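You operate a simulated robot arm through the tools that you are given. There is no shell and no other tool. Be economical: measure what you need, move in short steps, check, and stop when the job is done.

The job below is to be done with a simulated two-armed robot. You get a single attempt, and the scene is never put back.

## Task
Stop the belt, padlock the isolator off and clear the film bundle out of the drive box.
Fine: put it in the orange tub, shut and latch the guard; the padlock stays on.

It is judged by the outcome, as a careful person would: the job done as asked, and still so three seconds after it is handed in. It fails if anything else is knocked over, pushed out of place, dropped, spilled or broken.

## Robot
Two 7-joint arms with two-finger parallel grippers on one trunk, on a base that drives. Base frame: it is fixed to the floor where the robot stands at the start and does not move with it; the origin is under the middle of the robot, x ahead of it, y to its left, z up. Readings come in m, degrees, newtons and seconds.
The left shoulder is at the start at [0.07, 0.163, 1.22], the right one opposite. With the tool pointing down near the work surface each hand reaches from about 0.1 to 0.76 m from the robot's upright axis, wherever it stands, measured 20 degrees to its own side. Places, roughly: drive guard [0.5, -1.8, 0.6]; film bundle [0.5, -2, 0.5]; guard latch [0.5, -1.6, 0.7]; hasp pin [0.5, -0.3, 1]; isolator [0.5, -0.3, 1]; red button [0.5, -0.2, 1.2]; sorting table [0.9, -1.6, 0.6]; tub (37x25x15 cm) [0.7, -2.6, 0.7]. Payload 3.43 kg a hand.
The tool frame of a hand sits at the grasp point between the pads (the TCP): z along the fingers, y along the line on which they close. The tips reach 0.034 m beyond it. The gripper opens to 0.128 m. The fingers are 0.024 m wide and 0.012 m thick; the gripper's body (0.048 by 0.13 m) begins 0.096 m behind the TCP.
Orientation is that of the tool frame in the base frame, as [roll, pitch, yaw] about the fixed x, y, z axes, in that order (R = Rz(yaw) Ry(pitch) Rx(roll)). With the fingers straight down and closing along the base's y, the tool's x points along the base's -x, its y along +y and its z along -z.

## Interface
- The arms move only by the tool jog_arm. It takes "left_targets", "right_targets" or both (then of equal length, played together; a hand with none holds still); each is a list of rows, each a list of 6 numbers: the shift along the tool's x, y, z in m, then the turn, a rotation vector about the tool's x, y, z in degrees. In form: [[tx, ty, tz, ax, ay, az], ...]. A call has 1 to 8 rows; each row shifts and turns the commanded pose from where the row before left it, along the tool's axes as they then stand. "left_fingers" and "right_fingers" are, for a hand that has rows, the opening in per cent of the stroke, from 0 (shut) to 100 (fully open), set as the call begins (left out, the last holds). Rows are played at 5 a second. More than 0.05 m and 8.6 degrees between two rows, or a gripper value outside its range, and nothing of the call is played. A pose out of reach is approached as far as the arm can. The call stops where the force on the tool passes 40 N (or 10 N more than at its start, if that is more) or the arm is blocked; 0.2 s more then pass. Each finger travels about 0.153 m/s and halts on what it meets, pressing with about 23 N; the grip force reading is that of the motor and also rises with nothing between the fingers. The clock runs only during rows and for 0.2 s after the last one: add rows that do not move to give the fingers time. The reply holds the time, the measured pose of the TCP, the force on the tool along the base axes, the opening and the grip force, in the units named above and with some noise, with the torque about the TCP (base axes, N m) and any sound that the robot's microphone picked up, and new pictures: "pictures" is both (left out), scene, wrist or none (wrist: the cameras of the hands that moved).
- Cameras (640 x 400 px; columns grow to the right, rows downward): "scene" is now at [0.1208, -0.054, 1.4515]; the picture's right is [-0.60, -0.80, 0.00], its down [-0.43, 0.33, -0.84] and it looks along [0.67, -0.51, -0.54] (base axes); focal length 274 px, centre (320, 200). "left" rides on the left gripper at [0.076, 0.011, -0.16] in its tool frame; the picture's right is [-0.15, 0.99, 0.00], its down [-0.88, -0.13, -0.46] and it looks along [-0.45, -0.07, 0.89] (tool axes); focal length 234 px, centre (320, 200). "right" rides on the right gripper at [0.076, -0.011, -0.16] in its tool frame; the picture's right is [0.15, 0.99, 0.00], its down [-0.88, 0.13, -0.46] and it looks along [-0.45, 0.07, 0.89] (tool axes); focal length 234 px, centre (320, 200).
- move_column(by): slides the trunk up (or, below 0, down) by that many m; the arms and the scene camera ride with it, the base frame stays. It gives what a move gives, with no picture.
- base_move(legs): drives the robot by 1 to 6 legs, each [ahead, left, turn to the left] in m, m and degrees, along the robot's own axes; the way and the turn of a leg run together, so that a leg with both is an arc; at most 1.5 m and 180 degrees a leg. The arms and the cameras ride along, it lands a little off, and it stops where it bumps. It gives what a move gives, and a new picture of the scene camera.
- aim_head(pan, tilt): turns the head with the scene camera to pan (to the left, within 86 degrees either way) and tilt (down, from -29 to 69), counted from straight ahead of the robot. It gives what a move gives, and a new picture of the scene camera.
- probe_pixels(camera, pixels): for up to 12 pixels [column, row] of the newest picture of that camera ("zoom" is the newest enlarged one), the place [x, y, z] in the base frame of the surface seen there, good to about 0.003 m. No time passes.
- enlarge(camera, box): a new picture of the part [left, top, right, bottom] of that camera's present view, enlarged. No time passes.
- close_job(): hands the job in; it is judged then, once.

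Work in short steps. Measure before you move; look again where a grasp or a placing could have gone wrong, and mend it. You have 80 turns and 260 pictures in all, those below and enlarged ones among them. Open the grippers and draw the arms clear of the work before you hand the job in, unless the task says otherwise; then end with one line.

The tools are called after "Request:" by a JSON object that holds its "method" and its "body". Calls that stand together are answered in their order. jog_arm: Moves the arms, as the interface text tells. Its arguments: {"type":"object","properties":{"left_targets":{"type":"array","items":{"type":"array","items":{"type":"number"}}},"left_fingers":{"type":"number"},"right_targets":{"type":"array","items":{"type":"array","items":{"type":"number"}}},"right_fingers":{"type":"number"},"pictures":{"type":"string","enum":["both","scene","wrist","none"]}},"required":[]} The other tools are called the same way: move_column (by) slides the trunk up or down; base_move (legs) drives the base; aim_head (pan, tilt) turns the head that bears the scene camera; probe_pixels (camera, pixels) gives the place of the surface under pixels of a picture; enlarge (camera, box) takes an enlarged picture of a part of a camera's view; close_job () hands the job in.

At the start:

```text
clock: 0.0
left_ee_pos: [0.5126, -0.1035, 1.2921]
left_tool_rot: [-180.0, 0.0, 179.9]
left_force: [0.1, 0.7, 0.4]
left_moment: [0.01, 0.01, 0.01]
left_finger_gap: 0.1282
left_grasp_force: 0.0
right_ee_pos: [0.4827, -0.576, 1.2876]
right_tool_rot: [179.9, -0.1, 180.0]
right_force: [-0.3, 0.2, -0.8]
right_moment: [0.02, 0.02, -0.01]
right_finger_gap: 0.1281
right_grasp_force: 0.1
trunk travel left (down, up): [-0.7, 0.24]
robot x, y, heading: [-0.0011, -0.0012, -0.0]
head pan, tilt: [-37.0, 32.7]
```

scene: 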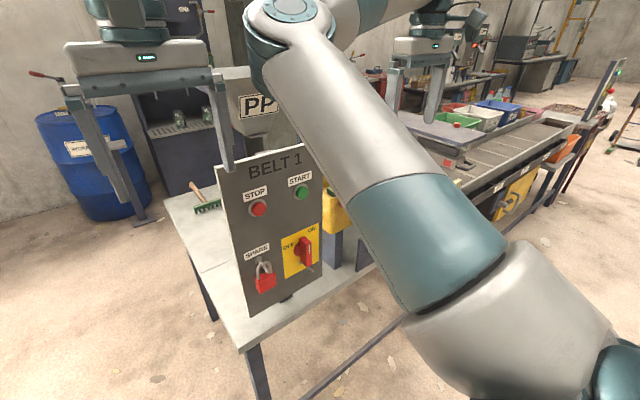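
right: 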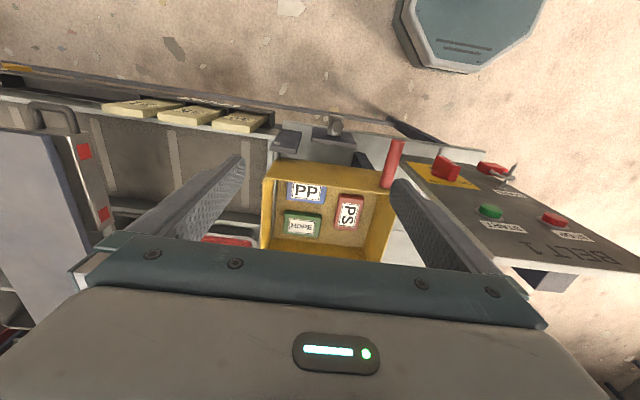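
left: 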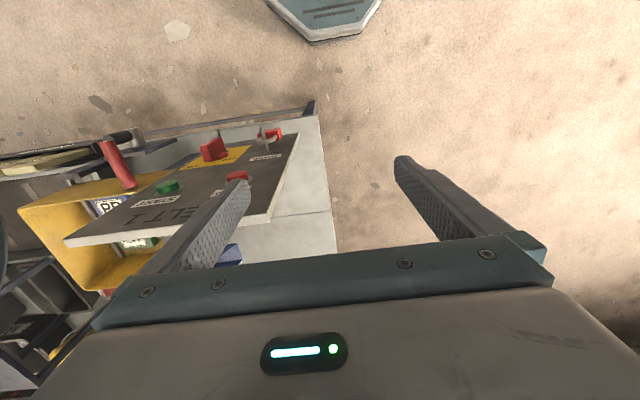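

The scene shows the panel with STOP (258,208), START (301,192), isolator (303,252) and spare padlock (264,278). I enlarge and probe them.

Request:
{"method": "enlarge", "body": {"camera": "scene", "box": [200, 140, 360, 320]}}

Request:
{"method": "probe_pixels", "body": {"camera": "scene", "pixels": [[258, 208], [301, 192], [304, 252], [265, 280], [263, 264], [222, 170], [318, 145], [245, 312], [286, 255], [312, 232]]}}

```text
2.22 times, centred on (280, 230) of scene
```

zoom: 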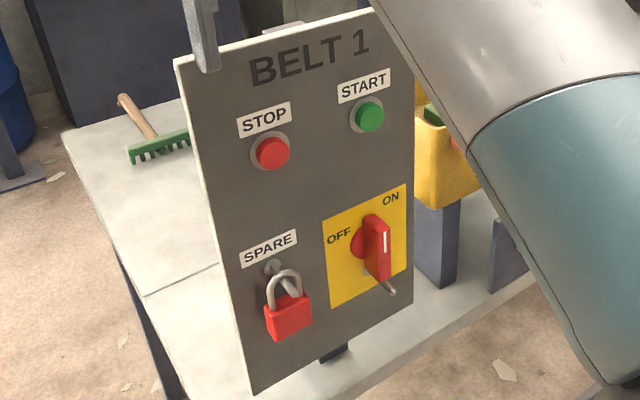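

```text
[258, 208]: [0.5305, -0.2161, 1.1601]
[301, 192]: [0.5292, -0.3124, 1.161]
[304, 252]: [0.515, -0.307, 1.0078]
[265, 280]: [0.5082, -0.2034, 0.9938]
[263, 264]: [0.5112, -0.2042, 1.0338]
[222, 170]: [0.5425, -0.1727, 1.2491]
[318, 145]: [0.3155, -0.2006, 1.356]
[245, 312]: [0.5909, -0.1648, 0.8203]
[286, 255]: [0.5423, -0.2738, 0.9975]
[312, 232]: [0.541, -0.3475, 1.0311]
```

The panel face is at x≈0.543, and the controls at y −0.2…−0.31. I back off and shift right, so that the left shoulder is in front of the panel.

Request:
{"method": "base_move", "body": {"legs": [[-0.2, 0, 0], [0, -0.35, 0]]}}

Request:
{"method": "aim_head", "body": {"pan": 20, "tilt": 25}}

```text
clock: 3.5
left_ee_pos: [0.3116, -0.4512, 1.2936]
left_tool_rot: [-179.9, 0.0, 180.0]
left_force: [0.7, 0.1, 0.4]
left_moment: [0.0, 0.0, 0.01]
left_finger_gap: 0.128
left_grasp_force: 0.0
right_ee_pos: [0.2804, -0.9229, 1.2888]
right_tool_rot: [-179.9, 0.0, 179.9]
right_force: [0.6, 0.2, -0.3]
right_moment: [0.0, 0.01, 0.01]
right_finger_gap: 0.1279
right_grasp_force: 0.2
trunk travel left (down, up): [-0.7, 0.24]
robot x, y, heading: [-0.1995, -0.3512, -0.0]
head pan, tilt: [-37.0, 32.7]
```

scene: 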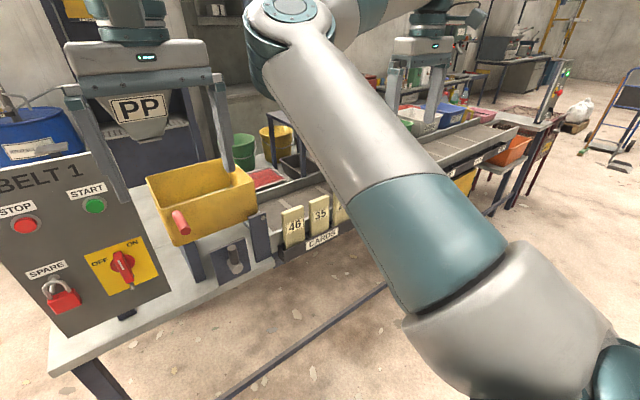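

```text
clock: 4.7
left_ee_pos: [0.311, -0.4524, 1.2921]
left_tool_rot: [-180.0, 0.0, -180.0]
left_force: [1.1, 0.2, 0.5]
left_moment: [-0.02, 0.01, 0.0]
left_finger_gap: 0.1281
left_grasp_force: 0.1
right_ee_pos: [0.2802, -0.9251, 1.2883]
right_tool_rot: [-180.0, 0.0, 180.0]
right_force: [0.2, -0.1, -0.2]
right_moment: [0.02, 0.02, 0.0]
right_finger_gap: 0.1281
right_grasp_force: 0.1
trunk travel left (down, up): [-0.7, 0.24]
robot x, y, heading: [-0.2019, -0.351, -0.3]
head pan, tilt: [20.0, 25.0]
```

scene: 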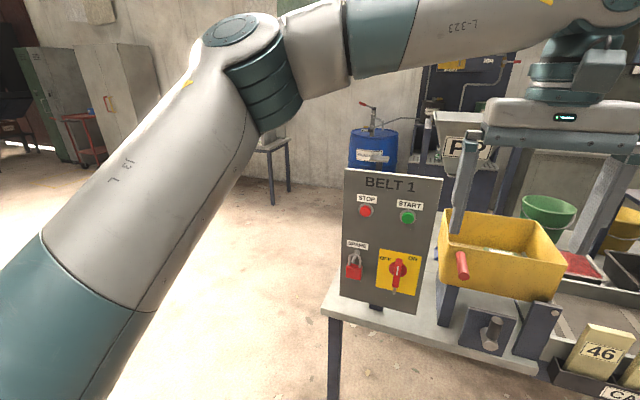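

The panel is now well in view around (390,240). I enlarge it for details.

Request:
{"method": "enlarge", "body": {"camera": "scene", "box": [336, 235, 432, 305]}}

Request:
{"method": "enlarge", "body": {"camera": "scene", "box": [336, 160, 446, 240]}}

```text
5.71 times, centred on (384, 270) of scene
```

zoom: 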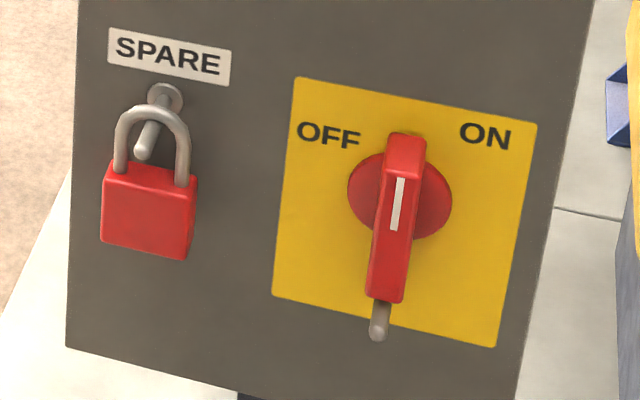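

```text
5.00 times, centred on (391, 200) of scene
```

zoom: 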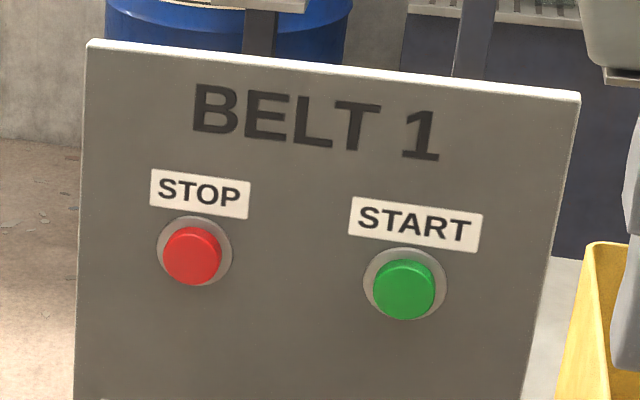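

STOP is at (0.530,−0.216,1.160). I swing the left hand to point forward, shifting it to y≈−0.216 and closing its fingers.

Request:
{"method": "jog_arm", "body": {"left_targets": [[0, 0.0295, 0, 0, -8.5, 0], [0, 0.0295, 0, 0, -8.5, 0], [0, 0.0295, 0, 0, -8.5, 0], [0, 0.0295, 0, 0, -8.5, 0], [0, 0.0295, 0, 0, -8.5, 0], [0, 0.0295, 0, 0, -8.5, 0], [0, 0.0295, 0, 0, -8.5, 0], [0, 0.0295, 0, 0, -8.5, 0]], "left_fingers": 0, "pictures": "none"}}

Request:
{"method": "jog_arm", "body": {"left_targets": [[0, 0, 0, 0, -8, 0], [0, 0, 0, 0, -7, 0], [0, 0, 0, 0, -7, 0], [0, 0, 0, 0, 0, 0]]}}

```text
clock: 6.5
left_ee_pos: [0.324, -0.2197, 1.3028]
left_tool_rot: [-179.8, 68.0, -179.8]
left_force: [-0.3, -0.6, 0.0]
left_moment: [0.02, 0.0, -0.01]
left_finger_gap: 0.0002
left_grasp_force: 23.1
left hand out of reach, approached as far as the arm can: row 8
right_ee_pos: [0.2807, -0.9228, 1.2895]
right_tool_rot: [-179.9, 0.0, 179.9]
right_force: [0.6, -0.2, 0.4]
right_moment: [-0.01, 0.0, -0.02]
right_finger_gap: 0.128
right_grasp_force: 0.0
trunk travel left (down, up): [-0.7, 0.24]
robot x, y, heading: [-0.1989, -0.3493, -0.0]
head pan, tilt: [20.0, 25.0]
```

```text
clock: 7.5
left_ee_pos: [0.3668, -0.2449, 1.3254]
left_tool_rot: [-46.3, 90.0, -46.3]
left_force: [0.0, -0.4, -1.1]
left_moment: [0.01, 0.0, 0.02]
left_finger_gap: 0.0
left_grasp_force: 22.6
left hand out of reach, approached as far as the arm can: row 1, 2, 3
right_ee_pos: [0.2815, -0.9251, 1.2887]
right_tool_rot: [-179.9, 0.0, -180.0]
right_force: [-0.6, -0.6, 0.3]
right_moment: [0.0, -0.02, 0.01]
right_finger_gap: 0.1279
right_grasp_force: 0.0
trunk travel left (down, up): [-0.7, 0.24]
robot x, y, heading: [-0.198, -0.3481, -0.0]
head pan, tilt: [20.0, 25.0]
```

scene: 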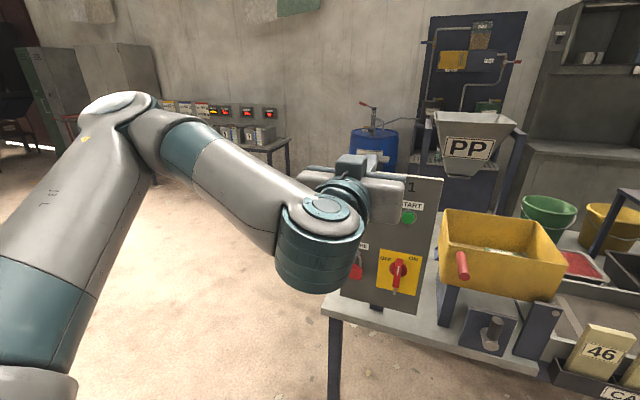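
left: 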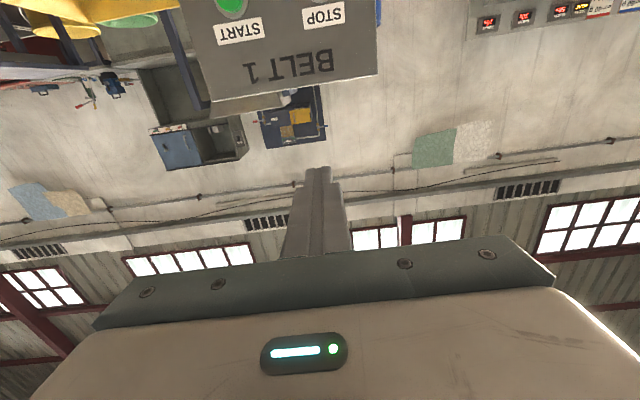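

The hand points forward now, but it is near the reach limit close to the shoulder. I back the base 0.15 m and then extend the arm, dropping to z≈1.16 well before the panel.

Request:
{"method": "base_move", "body": {"legs": [[-0.17, 0, 0]]}}

Request:
{"method": "jog_arm", "body": {"left_targets": [[0.04, 0.005, 0.03, 0, 0, 0], [0.04, 0.005, 0.03, 0, 0, 0], [0.04, 0.005, 0.03, 0, 0, 0], [0.04, 0.005, 0.03, 0, 0, 0], [0, 0.005, 0.03, 0, 0, 0], [0, 0, 0.02, 0, 0, 0], [0, 0, 0, 0, 0, 0]]}}

```text
clock: 9.0
left_ee_pos: [0.2, -0.2449, 1.3234]
left_tool_rot: [-170.9, 89.9, -170.7]
left_force: [0.0, -0.8, -0.1]
left_moment: [-0.01, 0.02, -0.01]
left_finger_gap: 0.0001
left_grasp_force: 23.0
right_ee_pos: [0.1137, -0.9244, 1.2868]
right_tool_rot: [180.0, -0.1, -179.9]
right_force: [-0.4, -0.3, 0.1]
right_moment: [-0.04, 0.02, -0.03]
right_finger_gap: 0.1278
right_grasp_force: 0.0
trunk travel left (down, up): [-0.7, 0.24]
robot x, y, heading: [-0.3693, -0.3452, -0.2]
head pan, tilt: [20.0, 25.0]
```

scene: 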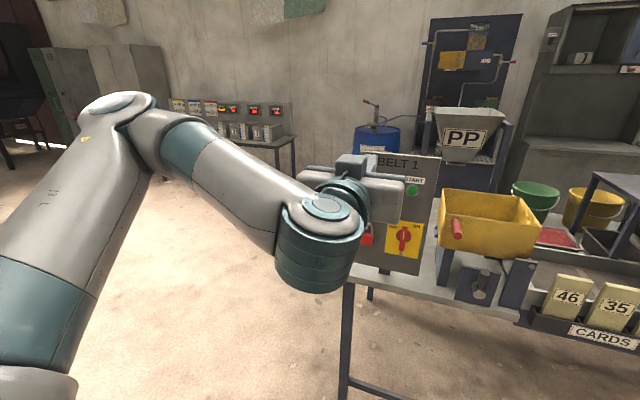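

```text
refused: row 1 steps farther than a row can; nothing moved
```

The step was a hair too long. I repeat with smaller steps.

Request:
{"method": "jog_arm", "body": {"left_targets": [[0.035, 0.005, 0.03, 0, 0, 0], [0.035, 0.005, 0.03, 0, 0, 0], [0.035, 0.005, 0.03, 0, 0, 0], [0.035, 0.005, 0.03, 0, 0, 0], [0.023, 0.005, 0.03, 0, 0, 0], [0, 0, 0.03, 0, 0, 0], [0, 0, 0.03, 0, 0, 0], [0, 0, 0, 0, 0, 0]]}}

```text
clock: 10.8
left_ee_pos: [0.3952, -0.2678, 1.191]
left_tool_rot: [-176.4, 89.8, -175.8]
left_force: [1.0, -0.3, -0.6]
left_moment: [-0.03, -0.01, -0.02]
left_finger_gap: 0.0001
left_grasp_force: 22.9
left hand out of reach, approached as far as the arm can: row 4, 5, 6, 7
right_ee_pos: [0.1116, -0.9244, 1.2873]
right_tool_rot: [-180.0, 0.0, 180.0]
right_force: [-0.9, 1.1, -1.1]
right_moment: [0.03, 0.0, 0.04]
right_finger_gap: 0.1279
right_grasp_force: 0.0
trunk travel left (down, up): [-0.7, 0.24]
robot x, y, heading: [-0.3727, -0.3498, 0.1]
head pan, tilt: [20.0, 25.0]
```

scene: 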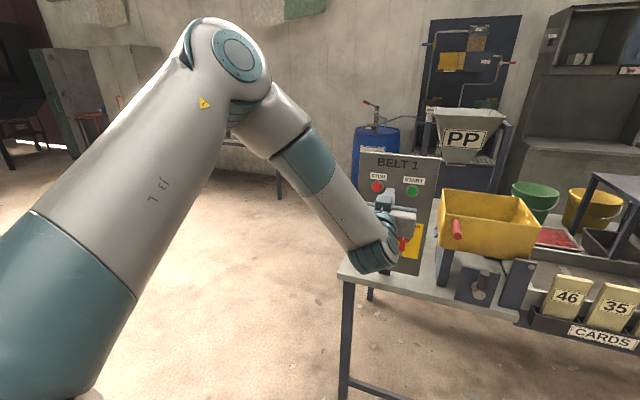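
left: 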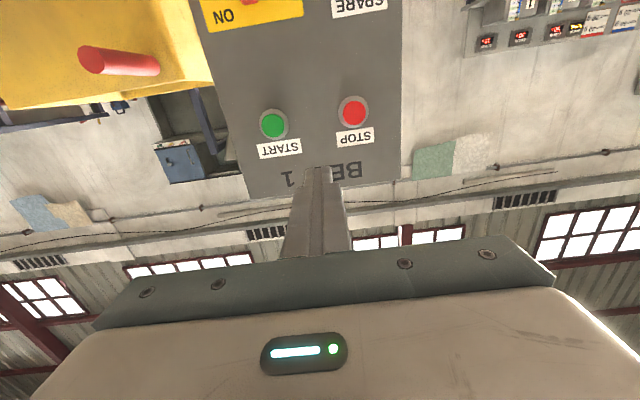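

STOP at (352,112) in the left picture is up-right of the fingertips. The IK lagged, so I try small corrections: y +0.05, z down 0.03.

Request:
{"method": "jog_arm", "body": {"left_targets": [[0, 0.02, 0, 0, 0, 0], [0, 0.02, 0, 0, 0, 0], [0, 0.012, 0, 0, 0, 0], [0, 0, 0, 0, 0, 0]], "pictures": "none"}}

Request:
{"method": "jog_arm", "body": {"left_targets": [[0.015, 0, 0, 0, 0, 0], [0.015, 0, 0, 0, 0, 0], [0, 0, 0, 0, 0, 0]], "pictures": "none"}}

```text
clock: 11.8
left_ee_pos: [0.3884, -0.2508, 1.2123]
left_tool_rot: [-177.0, 89.7, -176.5]
left_force: [0.5, 0.1, 0.5]
left_moment: [0.01, 0.02, -0.02]
left_finger_gap: 0.0
left_grasp_force: 23.6
left hand out of reach, approached as far as the arm can: row 1, 2, 3
right_ee_pos: [0.1127, -0.9236, 1.2877]
right_tool_rot: [180.0, 0.0, -179.9]
right_force: [0.5, 0.2, -0.5]
right_moment: [-0.02, 0.03, 0.01]
right_finger_gap: 0.1281
right_grasp_force: 0.0
trunk travel left (down, up): [-0.7, 0.24]
robot x, y, heading: [-0.371, -0.3468, 0.2]
head pan, tilt: [20.0, 25.0]
```

```text
clock: 12.6
left_ee_pos: [0.3836, -0.2648, 1.1929]
left_tool_rot: [-171.8, 89.7, -171.2]
left_force: [0.6, -0.5, 0.2]
left_moment: [-0.02, 0.03, 0.01]
left_finger_gap: 0.0
left_grasp_force: 23.1
left hand out of reach, approached as far as the arm can: row 1, 2
right_ee_pos: [0.1117, -0.9245, 1.2885]
right_tool_rot: [-180.0, 0.0, -180.0]
right_force: [-0.3, 0.0, 0.4]
right_moment: [-0.03, 0.0, -0.01]
right_finger_gap: 0.1281
right_grasp_force: 0.1
trunk travel left (down, up): [-0.7, 0.24]
robot x, y, heading: [-0.3711, -0.3446, 0.0]
head pan, tilt: [20.0, 25.0]
```

A wrist bend limit seems active, because the forearm slopes steeply down. Lowering the trunk should flatten the forearm, so I retract slightly and drop it 0.3 m.

Request:
{"method": "jog_arm", "body": {"left_targets": [[-0.03, 0, -0.03, 0, 0, 0], [-0.03, 0, -0.03, 0, 0, 0], [-0.03, 0, -0.03, 0, 0, 0]], "pictures": "none"}}

Request:
{"method": "move_column", "body": {"by": -0.3}}

Request:
{"method": "jog_arm", "body": {"left_targets": [[-0.04, 0, 0, 0, 0, 0], [-0.04, 0.01, 0, 0, 0, 0], [-0.04, 0.01, 0, 0, 0, 0], [-0.04, 0.01, 0, 0, 0, 0], [0, 0, 0, 0, 0, 0]]}}

```text
clock: 13.4
left_ee_pos: [0.2937, -0.2643, 1.2817]
left_tool_rot: [143.9, 89.9, 143.8]
left_force: [-0.2, 0.4, -0.2]
left_moment: [0.02, 0.01, 0.0]
left_finger_gap: 0.0
left_grasp_force: 22.4
right_ee_pos: [0.1119, -0.9245, 1.2883]
right_tool_rot: [-179.8, 0.1, 180.0]
right_force: [0.1, -0.3, 0.9]
right_moment: [0.01, 0.0, 0.03]
right_finger_gap: 0.1281
right_grasp_force: 0.1
trunk travel left (down, up): [-0.7, 0.24]
robot x, y, heading: [-0.37, -0.3493, 0.3]
head pan, tilt: [20.0, 25.0]
```

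```text
clock: 16.4
left_ee_pos: [0.2941, -0.2651, 0.9813]
left_tool_rot: [-150.7, 90.0, -150.5]
left_force: [0.1, -1.0, -0.1]
left_moment: [0.04, -0.02, 0.02]
left_finger_gap: 0.0
left_grasp_force: 22.6
right_ee_pos: [0.1121, -0.9245, 0.9881]
right_tool_rot: [180.0, 0.0, -179.9]
right_force: [-0.1, 0.5, -0.2]
right_moment: [-0.02, 0.02, 0.01]
right_finger_gap: 0.1282
right_grasp_force: 0.1
trunk travel left (down, up): [-0.4, 0.54]
robot x, y, heading: [-0.3712, -0.3499, 0.1]
head pan, tilt: [20.0, 25.0]
```

```text
clock: 17.6
left_ee_pos: [0.2953, -0.2354, 1.1414]
left_tool_rot: [-171.8, 89.9, -171.8]
left_force: [-0.4, 0.3, 0.1]
left_moment: [0.0, -0.01, 0.0]
left_finger_gap: 0.0
left_grasp_force: 22.5
right_ee_pos: [0.1122, -0.9244, 0.9887]
right_tool_rot: [180.0, 0.0, 179.9]
right_force: [-0.1, 0.1, -0.2]
right_moment: [0.03, -0.01, -0.03]
right_finger_gap: 0.1281
right_grasp_force: 0.1
trunk travel left (down, up): [-0.4, 0.54]
robot x, y, heading: [-0.3688, -0.3508, -0.0]
head pan, tilt: [20.0, 25.0]
```

scene: 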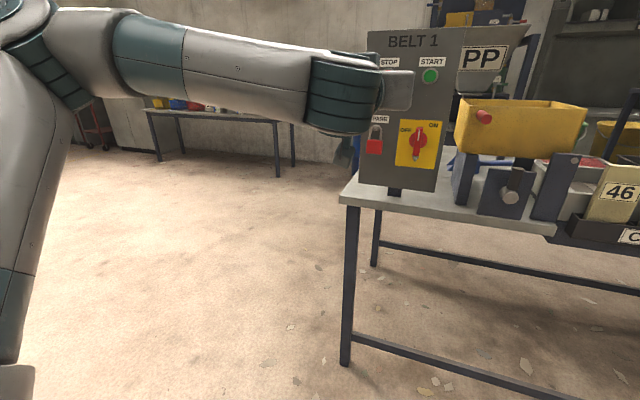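
left: 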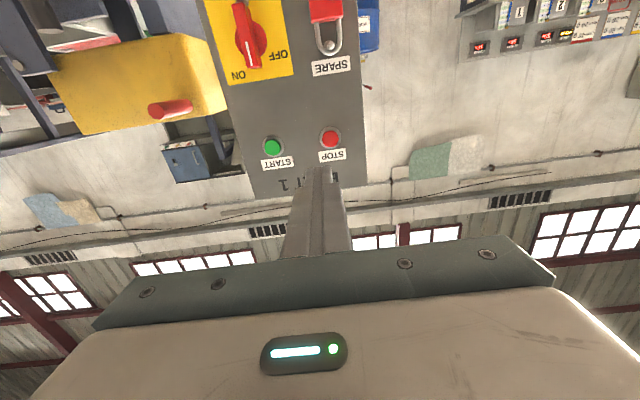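

Tracking is right now. I align to STOP (y +0.019, z +0.019) and advance to tip x≈0.50.

Request:
{"method": "jog_arm", "body": {"left_targets": [[-0.019, 0.0195, 0.02, 0, 0, 0], [0, 0, 0.035, 0, 0, 0], [0, 0, 0.04, 0, 0, 0], [0, 0, 0.04, 0, 0, 0], [0, 0, 0.04, 0, 0, 0], [0, 0, 0, 0, 0, 0]]}}

```text
clock: 19.0
left_ee_pos: [0.47, -0.2149, 1.1608]
left_tool_rot: [65.6, 90.0, 65.6]
left_force: [-0.6, -0.7, -0.1]
left_moment: [0.01, 0.0, 0.0]
left_finger_gap: 0.0
left_grasp_force: 23.3
right_ee_pos: [0.1121, -0.9244, 0.9887]
right_tool_rot: [180.0, 0.0, -179.9]
right_force: [0.8, -1.1, -0.3]
right_moment: [-0.03, -0.01, -0.01]
right_finger_gap: 0.1278
right_grasp_force: 0.0
trunk travel left (down, up): [-0.4, 0.54]
robot x, y, heading: [-0.3676, -0.3465, -0.1]
head pan, tilt: [20.0, 25.0]
```

scene: 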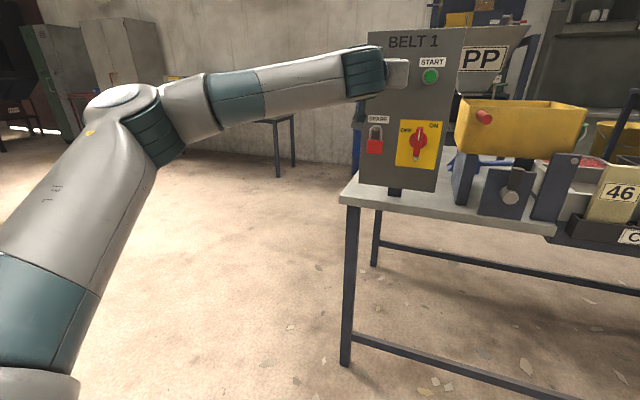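
left: 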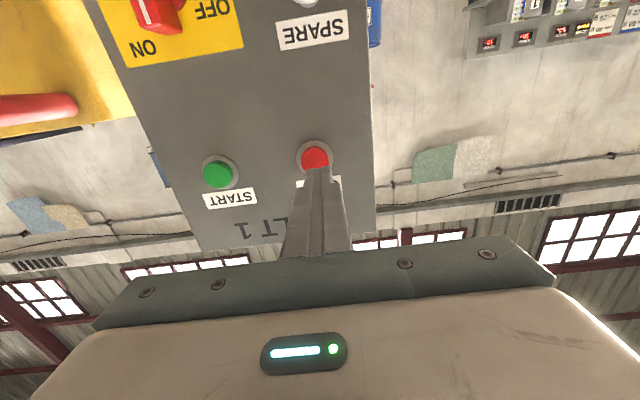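

The closed tips line up with the red button (313,158). I press forward gently.

Request:
{"method": "jog_arm", "body": {"left_targets": [[0, 0, 0.012, 0, 0, 0], [0, 0, 0.008, 0, 0, 0], [0, 0, 0.004, 0, 0, 0], [0, 0, 0.004, 0, 0, 0], [0, 0, 0.004, 0, 0, 0]], "pictures": "wrist"}}

```text
clock: 20.2
left_ee_pos: [0.5017, -0.2158, 1.1604]
left_tool_rot: [51.7, 90.0, 51.7]
left_force: [-3.9, 0.3, -1.3]
left_moment: [-0.03, 0.02, -0.01]
left_finger_gap: 0.0001
left_grasp_force: 23.1
right_ee_pos: [0.1118, -0.9246, 0.9892]
right_tool_rot: [179.9, -0.1, -180.0]
right_force: [-0.1, 0.3, -0.4]
right_moment: [0.0, 0.01, 0.02]
right_finger_gap: 0.1282
right_grasp_force: 0.1
trunk travel left (down, up): [-0.4, 0.54]
robot x, y, heading: [-0.3721, -0.349, -0.4]
head pan, tilt: [20.0, 25.0]
heard: click
```

left: 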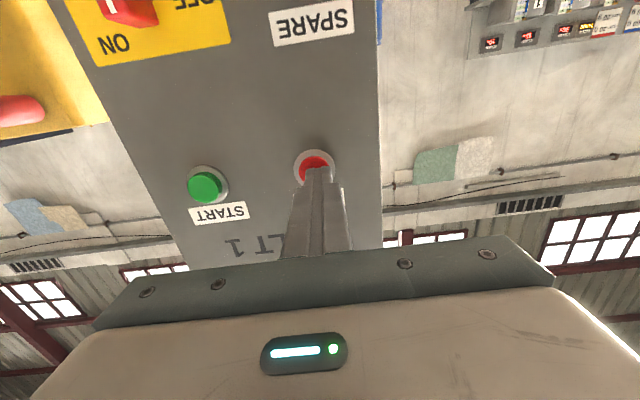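

A click sounded: the button is pressed. I retract and move in front of the isolator, opening the fingers half way.

Request:
{"method": "jog_arm", "body": {"left_targets": [[0, 0, -0.05, 0, 0, 0], [0, 0, -0.05, 0, 0, 0], [0, 0, -0.05, 0, 0, 0], [0.04, -0.023, 0, 0, 0, 0], [0.04, -0.023, 0, 0, 0, 0], [0.04, -0.023, 0, 0, 0, 0], [0.033, -0.022, 0, 0, 0, 0], [0, 0, 0, 0, 0, 0]], "left_fingers": 40}}

```text
clock: 22.0
left_ee_pos: [0.3525, -0.3055, 1.0072]
left_tool_rot: [-125.8, 89.9, -125.7]
left_force: [0.1, 1.4, -0.6]
left_moment: [0.01, 0.0, -0.04]
left_finger_gap: 0.051
left_grasp_force: 0.1
right_ee_pos: [0.1124, -0.9242, 0.9882]
right_tool_rot: [-180.0, 0.1, -180.0]
right_force: [0.1, -0.3, -0.3]
right_moment: [0.0, 0.05, 0.03]
right_finger_gap: 0.1278
right_grasp_force: 0.0
trunk travel left (down, up): [-0.4, 0.54]
robot x, y, heading: [-0.3699, -0.3494, 0.0]
head pan, tilt: [20.0, 25.0]
```

scene: 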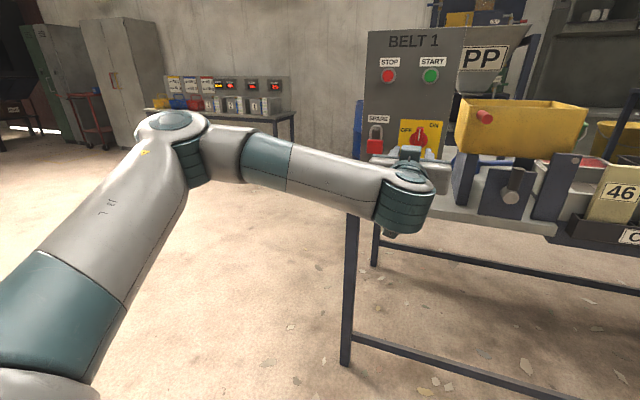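
left: 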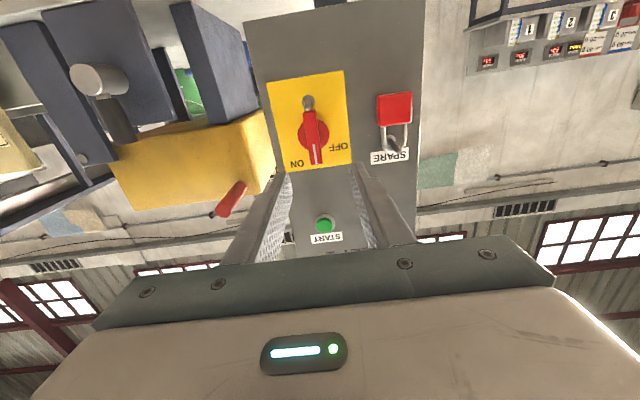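

Request:
{"method": "enlarge", "body": {"camera": "left", "box": [250, 60, 430, 180]}}

Request:
{"method": "probe_pixels", "body": {"camera": "left", "pixels": [[314, 140], [308, 120], [315, 158], [307, 101], [322, 135], [394, 110], [380, 110], [409, 108], [391, 147], [398, 138], [394, 96], [394, 120]]}}

```text
3.33 times, centred on (340, 120) of left
```

zoom: 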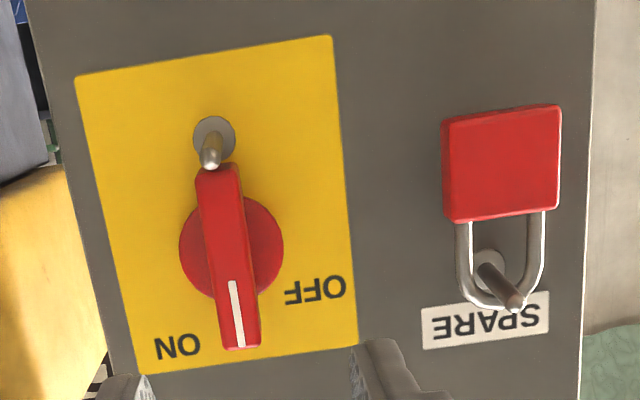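

```text
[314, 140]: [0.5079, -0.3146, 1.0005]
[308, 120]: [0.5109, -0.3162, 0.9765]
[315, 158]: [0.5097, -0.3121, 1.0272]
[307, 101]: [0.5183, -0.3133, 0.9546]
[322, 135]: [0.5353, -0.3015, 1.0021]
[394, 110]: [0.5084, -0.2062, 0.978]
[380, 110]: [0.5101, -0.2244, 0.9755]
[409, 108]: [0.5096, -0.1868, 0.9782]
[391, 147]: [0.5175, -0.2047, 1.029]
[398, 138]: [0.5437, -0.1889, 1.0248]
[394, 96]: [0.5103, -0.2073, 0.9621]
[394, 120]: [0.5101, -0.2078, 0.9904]
```

The handle is centred at (0.509,−0.3145,1.001), pin below at z≈0.953, padlock body y −0.225…−0.187. I advance so the tips straddle the handle, then close.

Request:
{"method": "jog_arm", "body": {"left_targets": [[0.006, -0.009, 0.03, 0, 0, 0], [0, 0, 0.04, 0, 0, 0], [0, 0, 0.04, 0, 0, 0], [0, 0, 0.03, 0, 0, 0], [0, 0, 0, 0, 0, 0]], "pictures": "none"}}

Request:
{"method": "jog_arm", "body": {"left_targets": [[0, 0, 0, 0, 0, 0], [0, 0, 0, 0, 0, 0]], "left_fingers": 0}}

```text
clock: 23.2
left_ee_pos: [0.4927, -0.3158, 1.001]
left_tool_rot: [-150.8, 89.9, -150.5]
left_force: [0.3, -0.2, 0.4]
left_moment: [0.0, 0.0, -0.01]
left_finger_gap: 0.0511
left_grasp_force: 0.0
right_ee_pos: [0.1119, -0.9238, 0.9883]
right_tool_rot: [-180.0, 0.0, 180.0]
right_force: [-0.7, -0.2, 0.6]
right_moment: [0.0, 0.0, -0.03]
right_finger_gap: 0.1279
right_grasp_force: 0.1
trunk travel left (down, up): [-0.4, 0.54]
robot x, y, heading: [-0.3646, -0.3443, 0.1]
head pan, tilt: [20.0, 25.0]
```

```text
clock: 23.8
left_ee_pos: [0.4928, -0.3143, 1.0009]
left_tool_rot: [-152.4, 89.9, -152.3]
left_force: [0.2, 1.9, -1.0]
left_moment: [0.02, -0.06, -0.11]
left_finger_gap: 0.0167
left_grasp_force: 44.5
right_ee_pos: [0.1125, -0.9226, 0.9875]
right_tool_rot: [-179.9, 0.0, -179.9]
right_force: [0.3, -0.8, 0.0]
right_moment: [0.0, 0.01, -0.02]
right_finger_gap: 0.1283
right_grasp_force: 0.1
trunk travel left (down, up): [-0.4, 0.54]
robot x, y, heading: [-0.3689, -0.3489, 0.1]
head pan, tilt: [20.0, 25.0]
```

scene: 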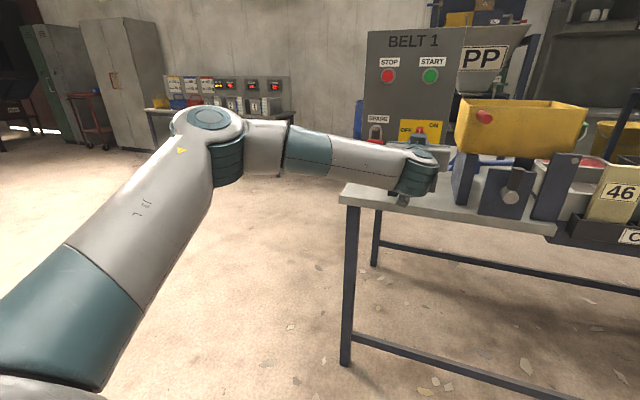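
left: 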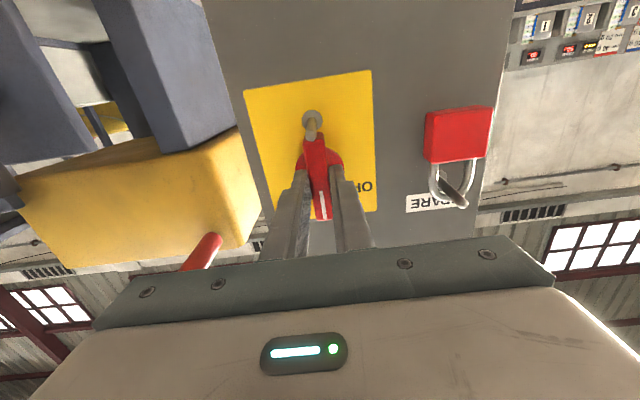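

The handle is gripped (gap 0.0167). I turn it counter-clockwise toward OFF (negative about tool z).

Request:
{"method": "jog_arm", "body": {"left_targets": [[0, 0, 0, 0, 0, -8.5], [0, 0, 0, 0, 0, -8.5], [0, 0, 0, 0, 0, -8.5], [0, 0, 0, 0, 0, -8.5], [0, 0, 0, 0, 0, -8.5]]}}

```text
clock: 25.0
left_ee_pos: [0.4915, -0.3149, 1.0004]
left_tool_rot: [-90.1, 47.2, -89.8]
left_force: [3.2, 6.4, 1.8]
left_moment: [0.01, 0.44, -0.72]
left_finger_gap: 0.0167
left_grasp_force: 44.5
right_ee_pos: [0.1137, -0.9245, 0.9881]
right_tool_rot: [-179.9, 0.0, -180.0]
right_force: [0.3, -0.8, -0.8]
right_moment: [-0.01, -0.02, 0.02]
right_finger_gap: 0.1281
right_grasp_force: 0.2
trunk travel left (down, up): [-0.4, 0.54]
robot x, y, heading: [-0.3668, -0.3515, -0.2]
head pan, tilt: [20.0, 25.0]
```

scene: 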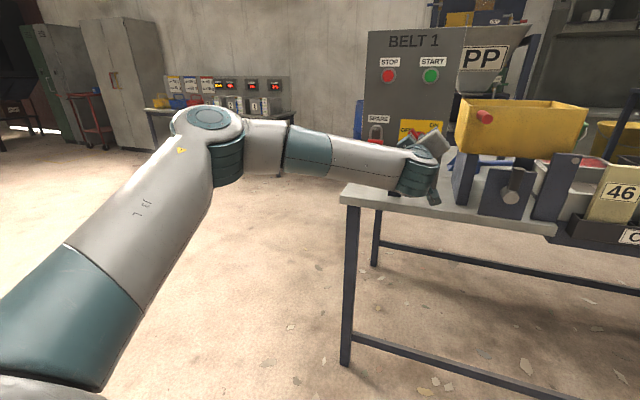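
left: 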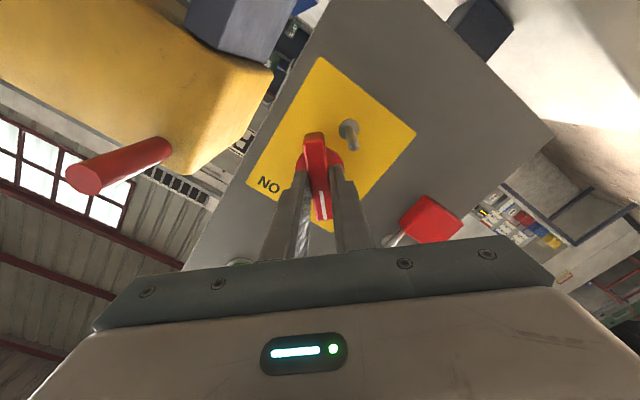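

The knob follows, the pin is becoming free, and there is no stop yet. I continue the turn.

Request:
{"method": "jog_arm", "body": {"left_targets": [[0, 0, 0, 0, 0, -8.5], [0, 0, 0, 0, 0, -8.5], [0, 0, 0, 0, 0, -8.5], [0, 0, 0, 0, 0, -8.5], [0, 0, 0, 0, 0, -8.5], [0, 0, 0, 0, 0, -5], [0, 0, 0, 0, 0, 0]]}}

```text
clock: 26.6
left_ee_pos: [0.4923, -0.3131, 1.0003]
left_tool_rot: [-90.1, 0.0, -89.9]
left_force: [1.2, 9.6, -2.1]
left_moment: [0.48, -0.29, -0.36]
left_finger_gap: 0.0166
left_grasp_force: 45.6
right_ee_pos: [0.1131, -0.9231, 0.9892]
right_tool_rot: [-179.9, -0.1, -180.0]
right_force: [-0.2, -0.8, 0.4]
right_moment: [-0.02, 0.0, -0.01]
right_finger_gap: 0.1279
right_grasp_force: 0.1
trunk travel left (down, up): [-0.4, 0.54]
robot x, y, heading: [-0.3672, -0.3506, -0.0]
head pan, tilt: [20.0, 25.0]
```

scene: 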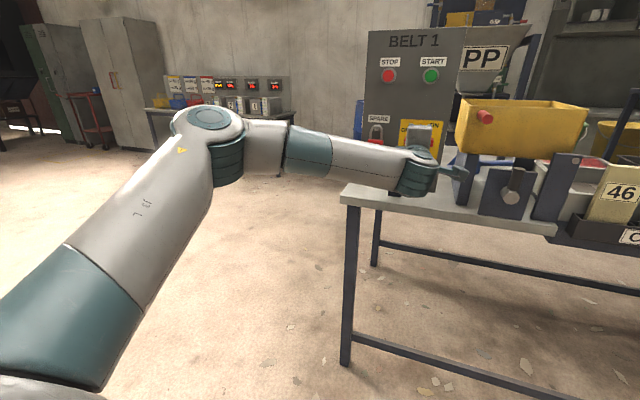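
left: 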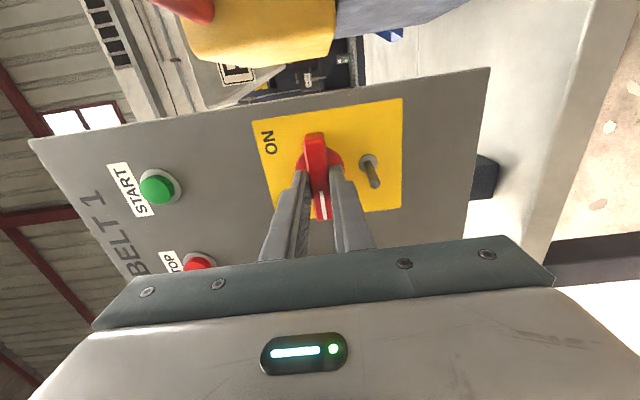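

The handle is horizontal and a resisting torque of 0.48 Nm appeared. I turn a few more degrees to check that it's at its stop.

Request:
{"method": "jog_arm", "body": {"left_targets": [[0, 0, 0, 0, 0, -3], [0, 0, 0, 0, 0, -3], [0, 0, 0, 0, 0, 0]], "pictures": "wrist"}}

```text
clock: 27.4
left_ee_pos: [0.4932, -0.3146, 1.0004]
left_tool_rot: [-90.1, -6.1, -89.9]
left_force: [1.5, 9.8, -3.7]
left_moment: [1.28, -0.44, 0.76]
left_finger_gap: 0.0191
left_grasp_force: 45.1
right_ee_pos: [0.1129, -0.9225, 0.9888]
right_tool_rot: [-180.0, -0.1, 179.9]
right_force: [0.4, -0.7, 0.3]
right_moment: [0.02, -0.03, -0.02]
right_finger_gap: 0.128
right_grasp_force: 0.0
trunk travel left (down, up): [-0.4, 0.54]
robot x, y, heading: [-0.3667, -0.349, 0.1]
head pan, tilt: [20.0, 25.0]
```

left: 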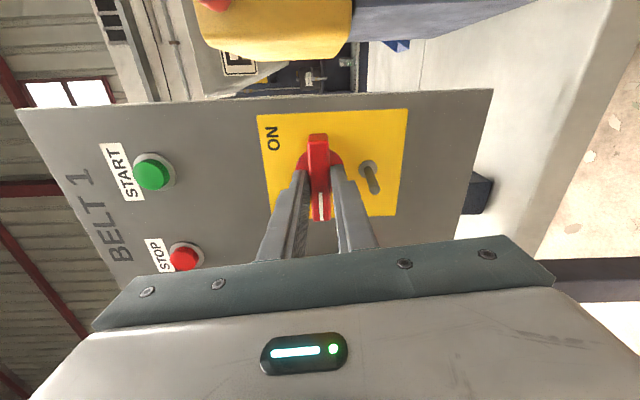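

Torque rose to 1.28 Nm and the fingers slipped: the knob is on its OFF stop. I turn back 6°, release, and retract.

Request:
{"method": "jog_arm", "body": {"left_targets": [[0, 0, 0, 0, 0, 6], [0, 0, 0, 0, 0, 0]], "pictures": "none"}}

Request:
{"method": "jog_arm", "body": {"left_targets": [[0, 0, 0, 0, 0, 0], [0, 0, 0, 0, 0, 0], [0, 0, -0.04, 0, 0, 0], [0, 0, -0.04, 0, 0, 0], [0, 0, -0.04, 0, 0, 0], [0, 0, -0.04, 0, 0, 0], [0, 0, 0, 0, 0, 8], [0, 0, 0, 0, 0, 8]], "left_fingers": 20}}

Request:
{"method": "enlarge", "body": {"camera": "left", "box": [220, 40, 460, 190]}}

```text
clock: 28.0
left_ee_pos: [0.492, -0.3165, 1.0005]
left_tool_rot: [-90.1, -0.1, -90.0]
left_force: [1.1, 5.7, -4.7]
left_moment: [0.23, -0.28, 0.67]
left_finger_gap: 0.0167
left_grasp_force: 45.2
right_ee_pos: [0.1128, -0.9239, 0.988]
right_tool_rot: [-179.9, -0.2, -180.0]
right_force: [-0.4, -0.7, -0.5]
right_moment: [0.03, -0.02, -0.03]
right_finger_gap: 0.1283
right_grasp_force: 0.0
trunk travel left (down, up): [-0.4, 0.54]
robot x, y, heading: [-0.374, -0.3479, -0.0]
head pan, tilt: [20.0, 25.0]
```

```text
clock: 29.8
left_ee_pos: [0.3317, -0.3151, 1.0004]
left_tool_rot: [-90.1, 16.0, -90.1]
left_force: [0.0, -0.2, -0.8]
left_moment: [-0.01, 0.04, 0.01]
left_finger_gap: 0.0259
left_grasp_force: 0.1
right_ee_pos: [0.1118, -0.9244, 0.9887]
right_tool_rot: [179.9, 0.1, 180.0]
right_force: [0.1, 0.3, -0.6]
right_moment: [0.01, 0.04, 0.04]
right_finger_gap: 0.128
right_grasp_force: 0.1
trunk travel left (down, up): [-0.4, 0.54]
robot x, y, heading: [-0.3677, -0.3488, -0.0]
head pan, tilt: [20.0, 25.0]
```

scene: 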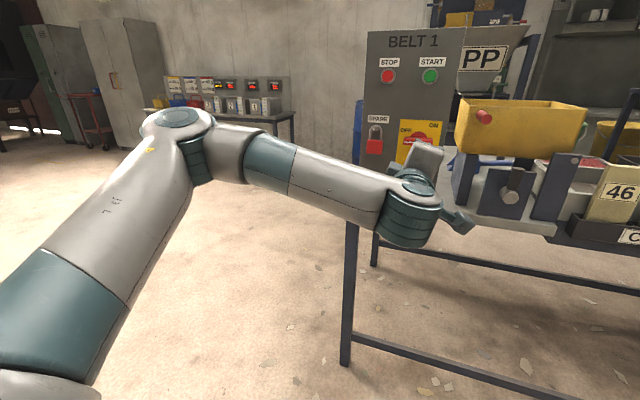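
left: 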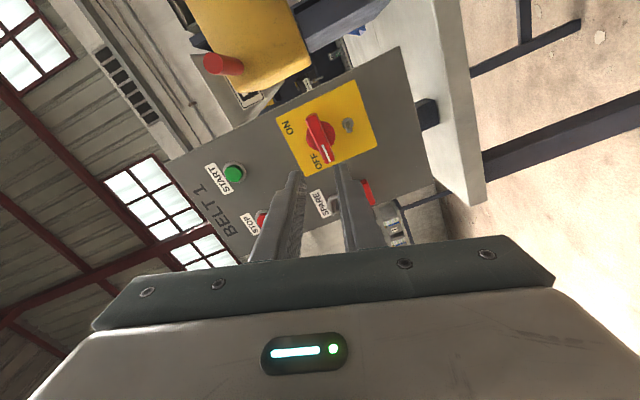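

```text
2.67 times, centred on (340, 115) of left
```

zoom: 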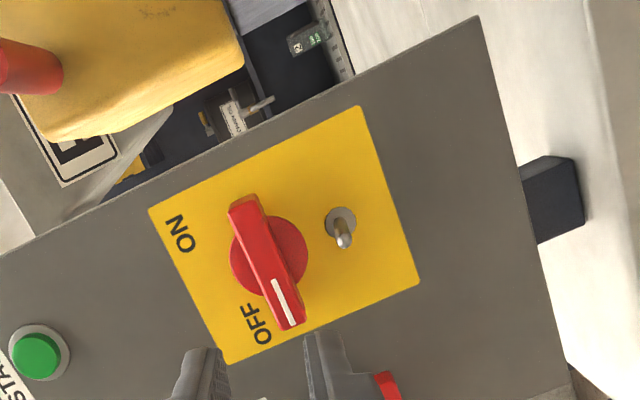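

The knob points to OFF and the hasp pin is free. I roll the hand back upright (74°) with 50% opening.

Request:
{"method": "jog_arm", "body": {"left_targets": [[0, 0, 0, 0, 0, 8.5], [0, 0, 0, 0, 0, 8.5], [0, 0, 0, 0, 0, 8.5], [0, 0, 0, 0, 0, 8.5], [0, 0, 0, 0, 0, 8.5], [0, 0, 0, 0, 0, 8.5], [0, 0, 0, 0, 0, 8.5], [0, 0, 0, 0, 0, 8.5]], "left_fingers": 50, "pictures": "none"}}

Request:
{"method": "jog_arm", "body": {"left_targets": [[0, 0, 0, 0, 0, 6], [0.005, 0.036, 0, 0, 0, 0], [0.01, 0.036, 0, 0, 0, 0], [0.01, 0.036, 0, 0, 0, 0], [0, 0, 0, 0, 0, 0]]}}

Request:
{"method": "enlarge", "body": {"camera": "left", "box": [220, 40, 460, 190]}}

```text
clock: 31.6
left_ee_pos: [0.3329, -0.3155, 1.0011]
left_tool_rot: [-90.1, 84.1, -90.2]
left_force: [0.3, 0.7, 0.3]
left_moment: [-0.02, 0.0, -0.05]
left_finger_gap: 0.0639
left_grasp_force: 0.0
right_ee_pos: [0.113, -0.9247, 0.9879]
right_tool_rot: [179.9, 0.0, 179.9]
right_force: [0.4, 0.1, -0.4]
right_moment: [0.03, 0.0, 0.02]
right_finger_gap: 0.1279
right_grasp_force: 0.0
trunk travel left (down, up): [-0.4, 0.54]
robot x, y, heading: [-0.3672, -0.3529, 0.2]
head pan, tilt: [20.0, 25.0]
```

```text
clock: 32.8
left_ee_pos: [0.3329, -0.2046, 0.9741]
left_tool_rot: [-133.0, 89.7, -132.8]
left_force: [0.2, 0.2, 0.0]
left_moment: [0.0, -0.02, -0.04]
left_finger_gap: 0.0641
left_grasp_force: 0.1
right_ee_pos: [0.1139, -0.9219, 0.9884]
right_tool_rot: [-179.9, -0.1, -179.8]
right_force: [0.4, -0.2, 0.2]
right_moment: [-0.04, 0.06, 0.0]
right_finger_gap: 0.1281
right_grasp_force: 0.1
trunk travel left (down, up): [-0.4, 0.54]
robot x, y, heading: [-0.3687, -0.3447, -0.0]
head pan, tilt: [20.0, 25.0]
```

scene: 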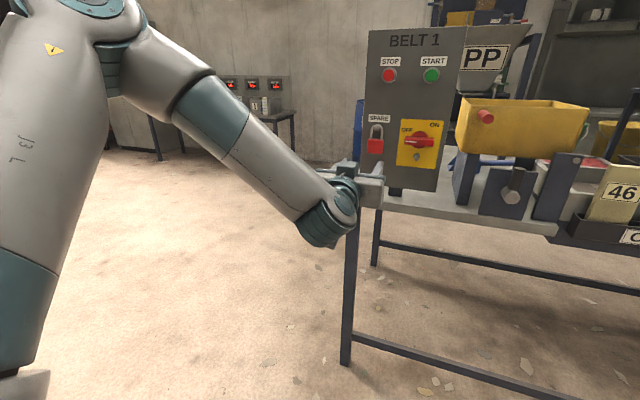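
left: 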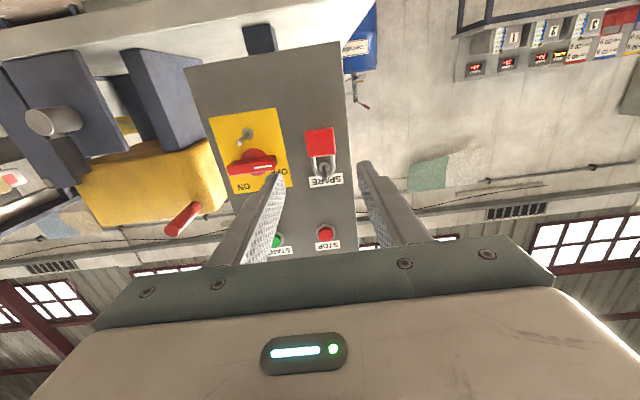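

```text
2.67 times, centred on (340, 115) of left
```

zoom: 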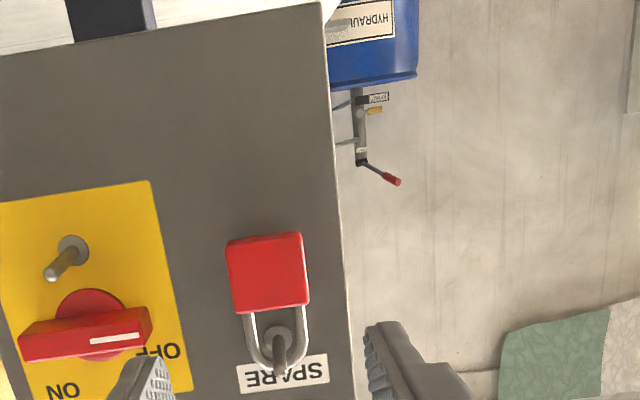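

I measure the peg, the shackle, and the hasp pin in the zoomed picture.

Request:
{"method": "probe_pixels", "body": {"camera": "zoom", "pixels": [[278, 365], [277, 345], [274, 330], [52, 273], [64, 260], [77, 247], [250, 330], [305, 325], [268, 270], [229, 275], [308, 270], [262, 236]]}}

```text
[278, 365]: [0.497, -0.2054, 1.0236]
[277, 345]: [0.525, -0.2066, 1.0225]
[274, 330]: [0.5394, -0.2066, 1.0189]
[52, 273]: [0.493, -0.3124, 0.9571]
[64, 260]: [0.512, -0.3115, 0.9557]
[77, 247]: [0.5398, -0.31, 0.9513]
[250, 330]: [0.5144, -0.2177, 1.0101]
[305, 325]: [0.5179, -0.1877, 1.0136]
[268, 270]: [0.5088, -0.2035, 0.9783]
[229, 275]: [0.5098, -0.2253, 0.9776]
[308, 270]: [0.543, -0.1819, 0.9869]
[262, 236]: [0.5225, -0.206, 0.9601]
```

Peg and hasp pin are alike (offset Δy −0.106, Δz −0.067). I advance to straddle the padlock body and close.

Request:
{"method": "jog_arm", "body": {"left_targets": [[-0.003, -0.001, 0.04, 0, 0, 0], [0, 0, 0.04, 0, 0, 0], [0, 0, 0.045, 0, 0, 0], [0, 0, 0.036, 0, 0, 0], [0, 0, 0, 0, 0, 0]], "pictures": "wrist"}}

Request:
{"method": "jog_arm", "body": {"left_targets": [[0, 0, 0, 0, 0, 0], [0, 0, 0, 0, 0, 0]], "left_fingers": 0, "pictures": "wrist"}}

```text
clock: 34.0
left_ee_pos: [0.4697, -0.2122, 0.9828]
left_tool_rot: [179.7, 89.6, -179.8]
left_force: [1.0, 0.3, 0.7]
left_moment: [0.01, 0.04, 0.02]
left_finger_gap: 0.0642
left_grasp_force: 0.0
left hand out of reach, approached as far as the arm can: row 3, 4
right_ee_pos: [0.1129, -0.9248, 0.9887]
right_tool_rot: [180.0, 0.0, 180.0]
right_force: [0.3, 0.5, -0.2]
right_moment: [0.01, -0.01, 0.0]
right_finger_gap: 0.1283
right_grasp_force: 0.0
trunk travel left (down, up): [-0.4, 0.54]
robot x, y, heading: [-0.3704, -0.3499, -0.2]
head pan, tilt: [20.0, 25.0]
```

left: 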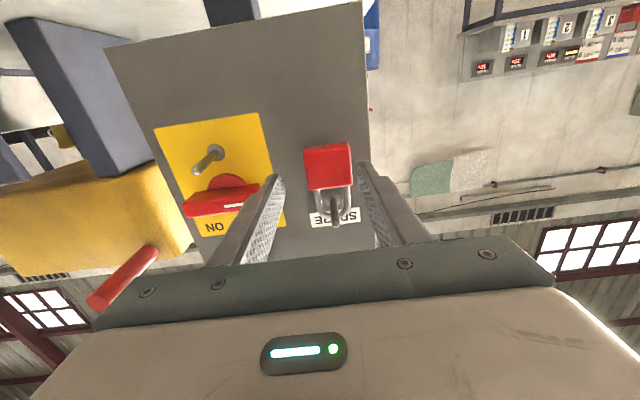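

```text
clock: 34.6
left_ee_pos: [0.4678, -0.2126, 0.982]
left_tool_rot: [-176.8, 89.6, -176.4]
left_force: [-0.1, -0.5, -0.2]
left_moment: [-0.02, 0.01, -0.01]
left_finger_gap: 0.0001
left_grasp_force: 23.1
right_ee_pos: [0.1129, -0.9243, 0.9888]
right_tool_rot: [-179.9, 0.0, -180.0]
right_force: [0.6, 0.2, 0.2]
right_moment: [-0.02, 0.01, -0.03]
right_finger_gap: 0.128
right_grasp_force: 0.1
trunk travel left (down, up): [-0.4, 0.54]
robot x, y, heading: [-0.3696, -0.3501, 0.2]
head pan, tilt: [20.0, 25.0]
```

left: 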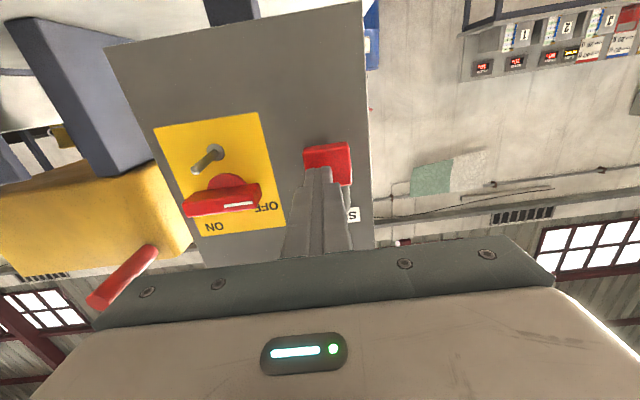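

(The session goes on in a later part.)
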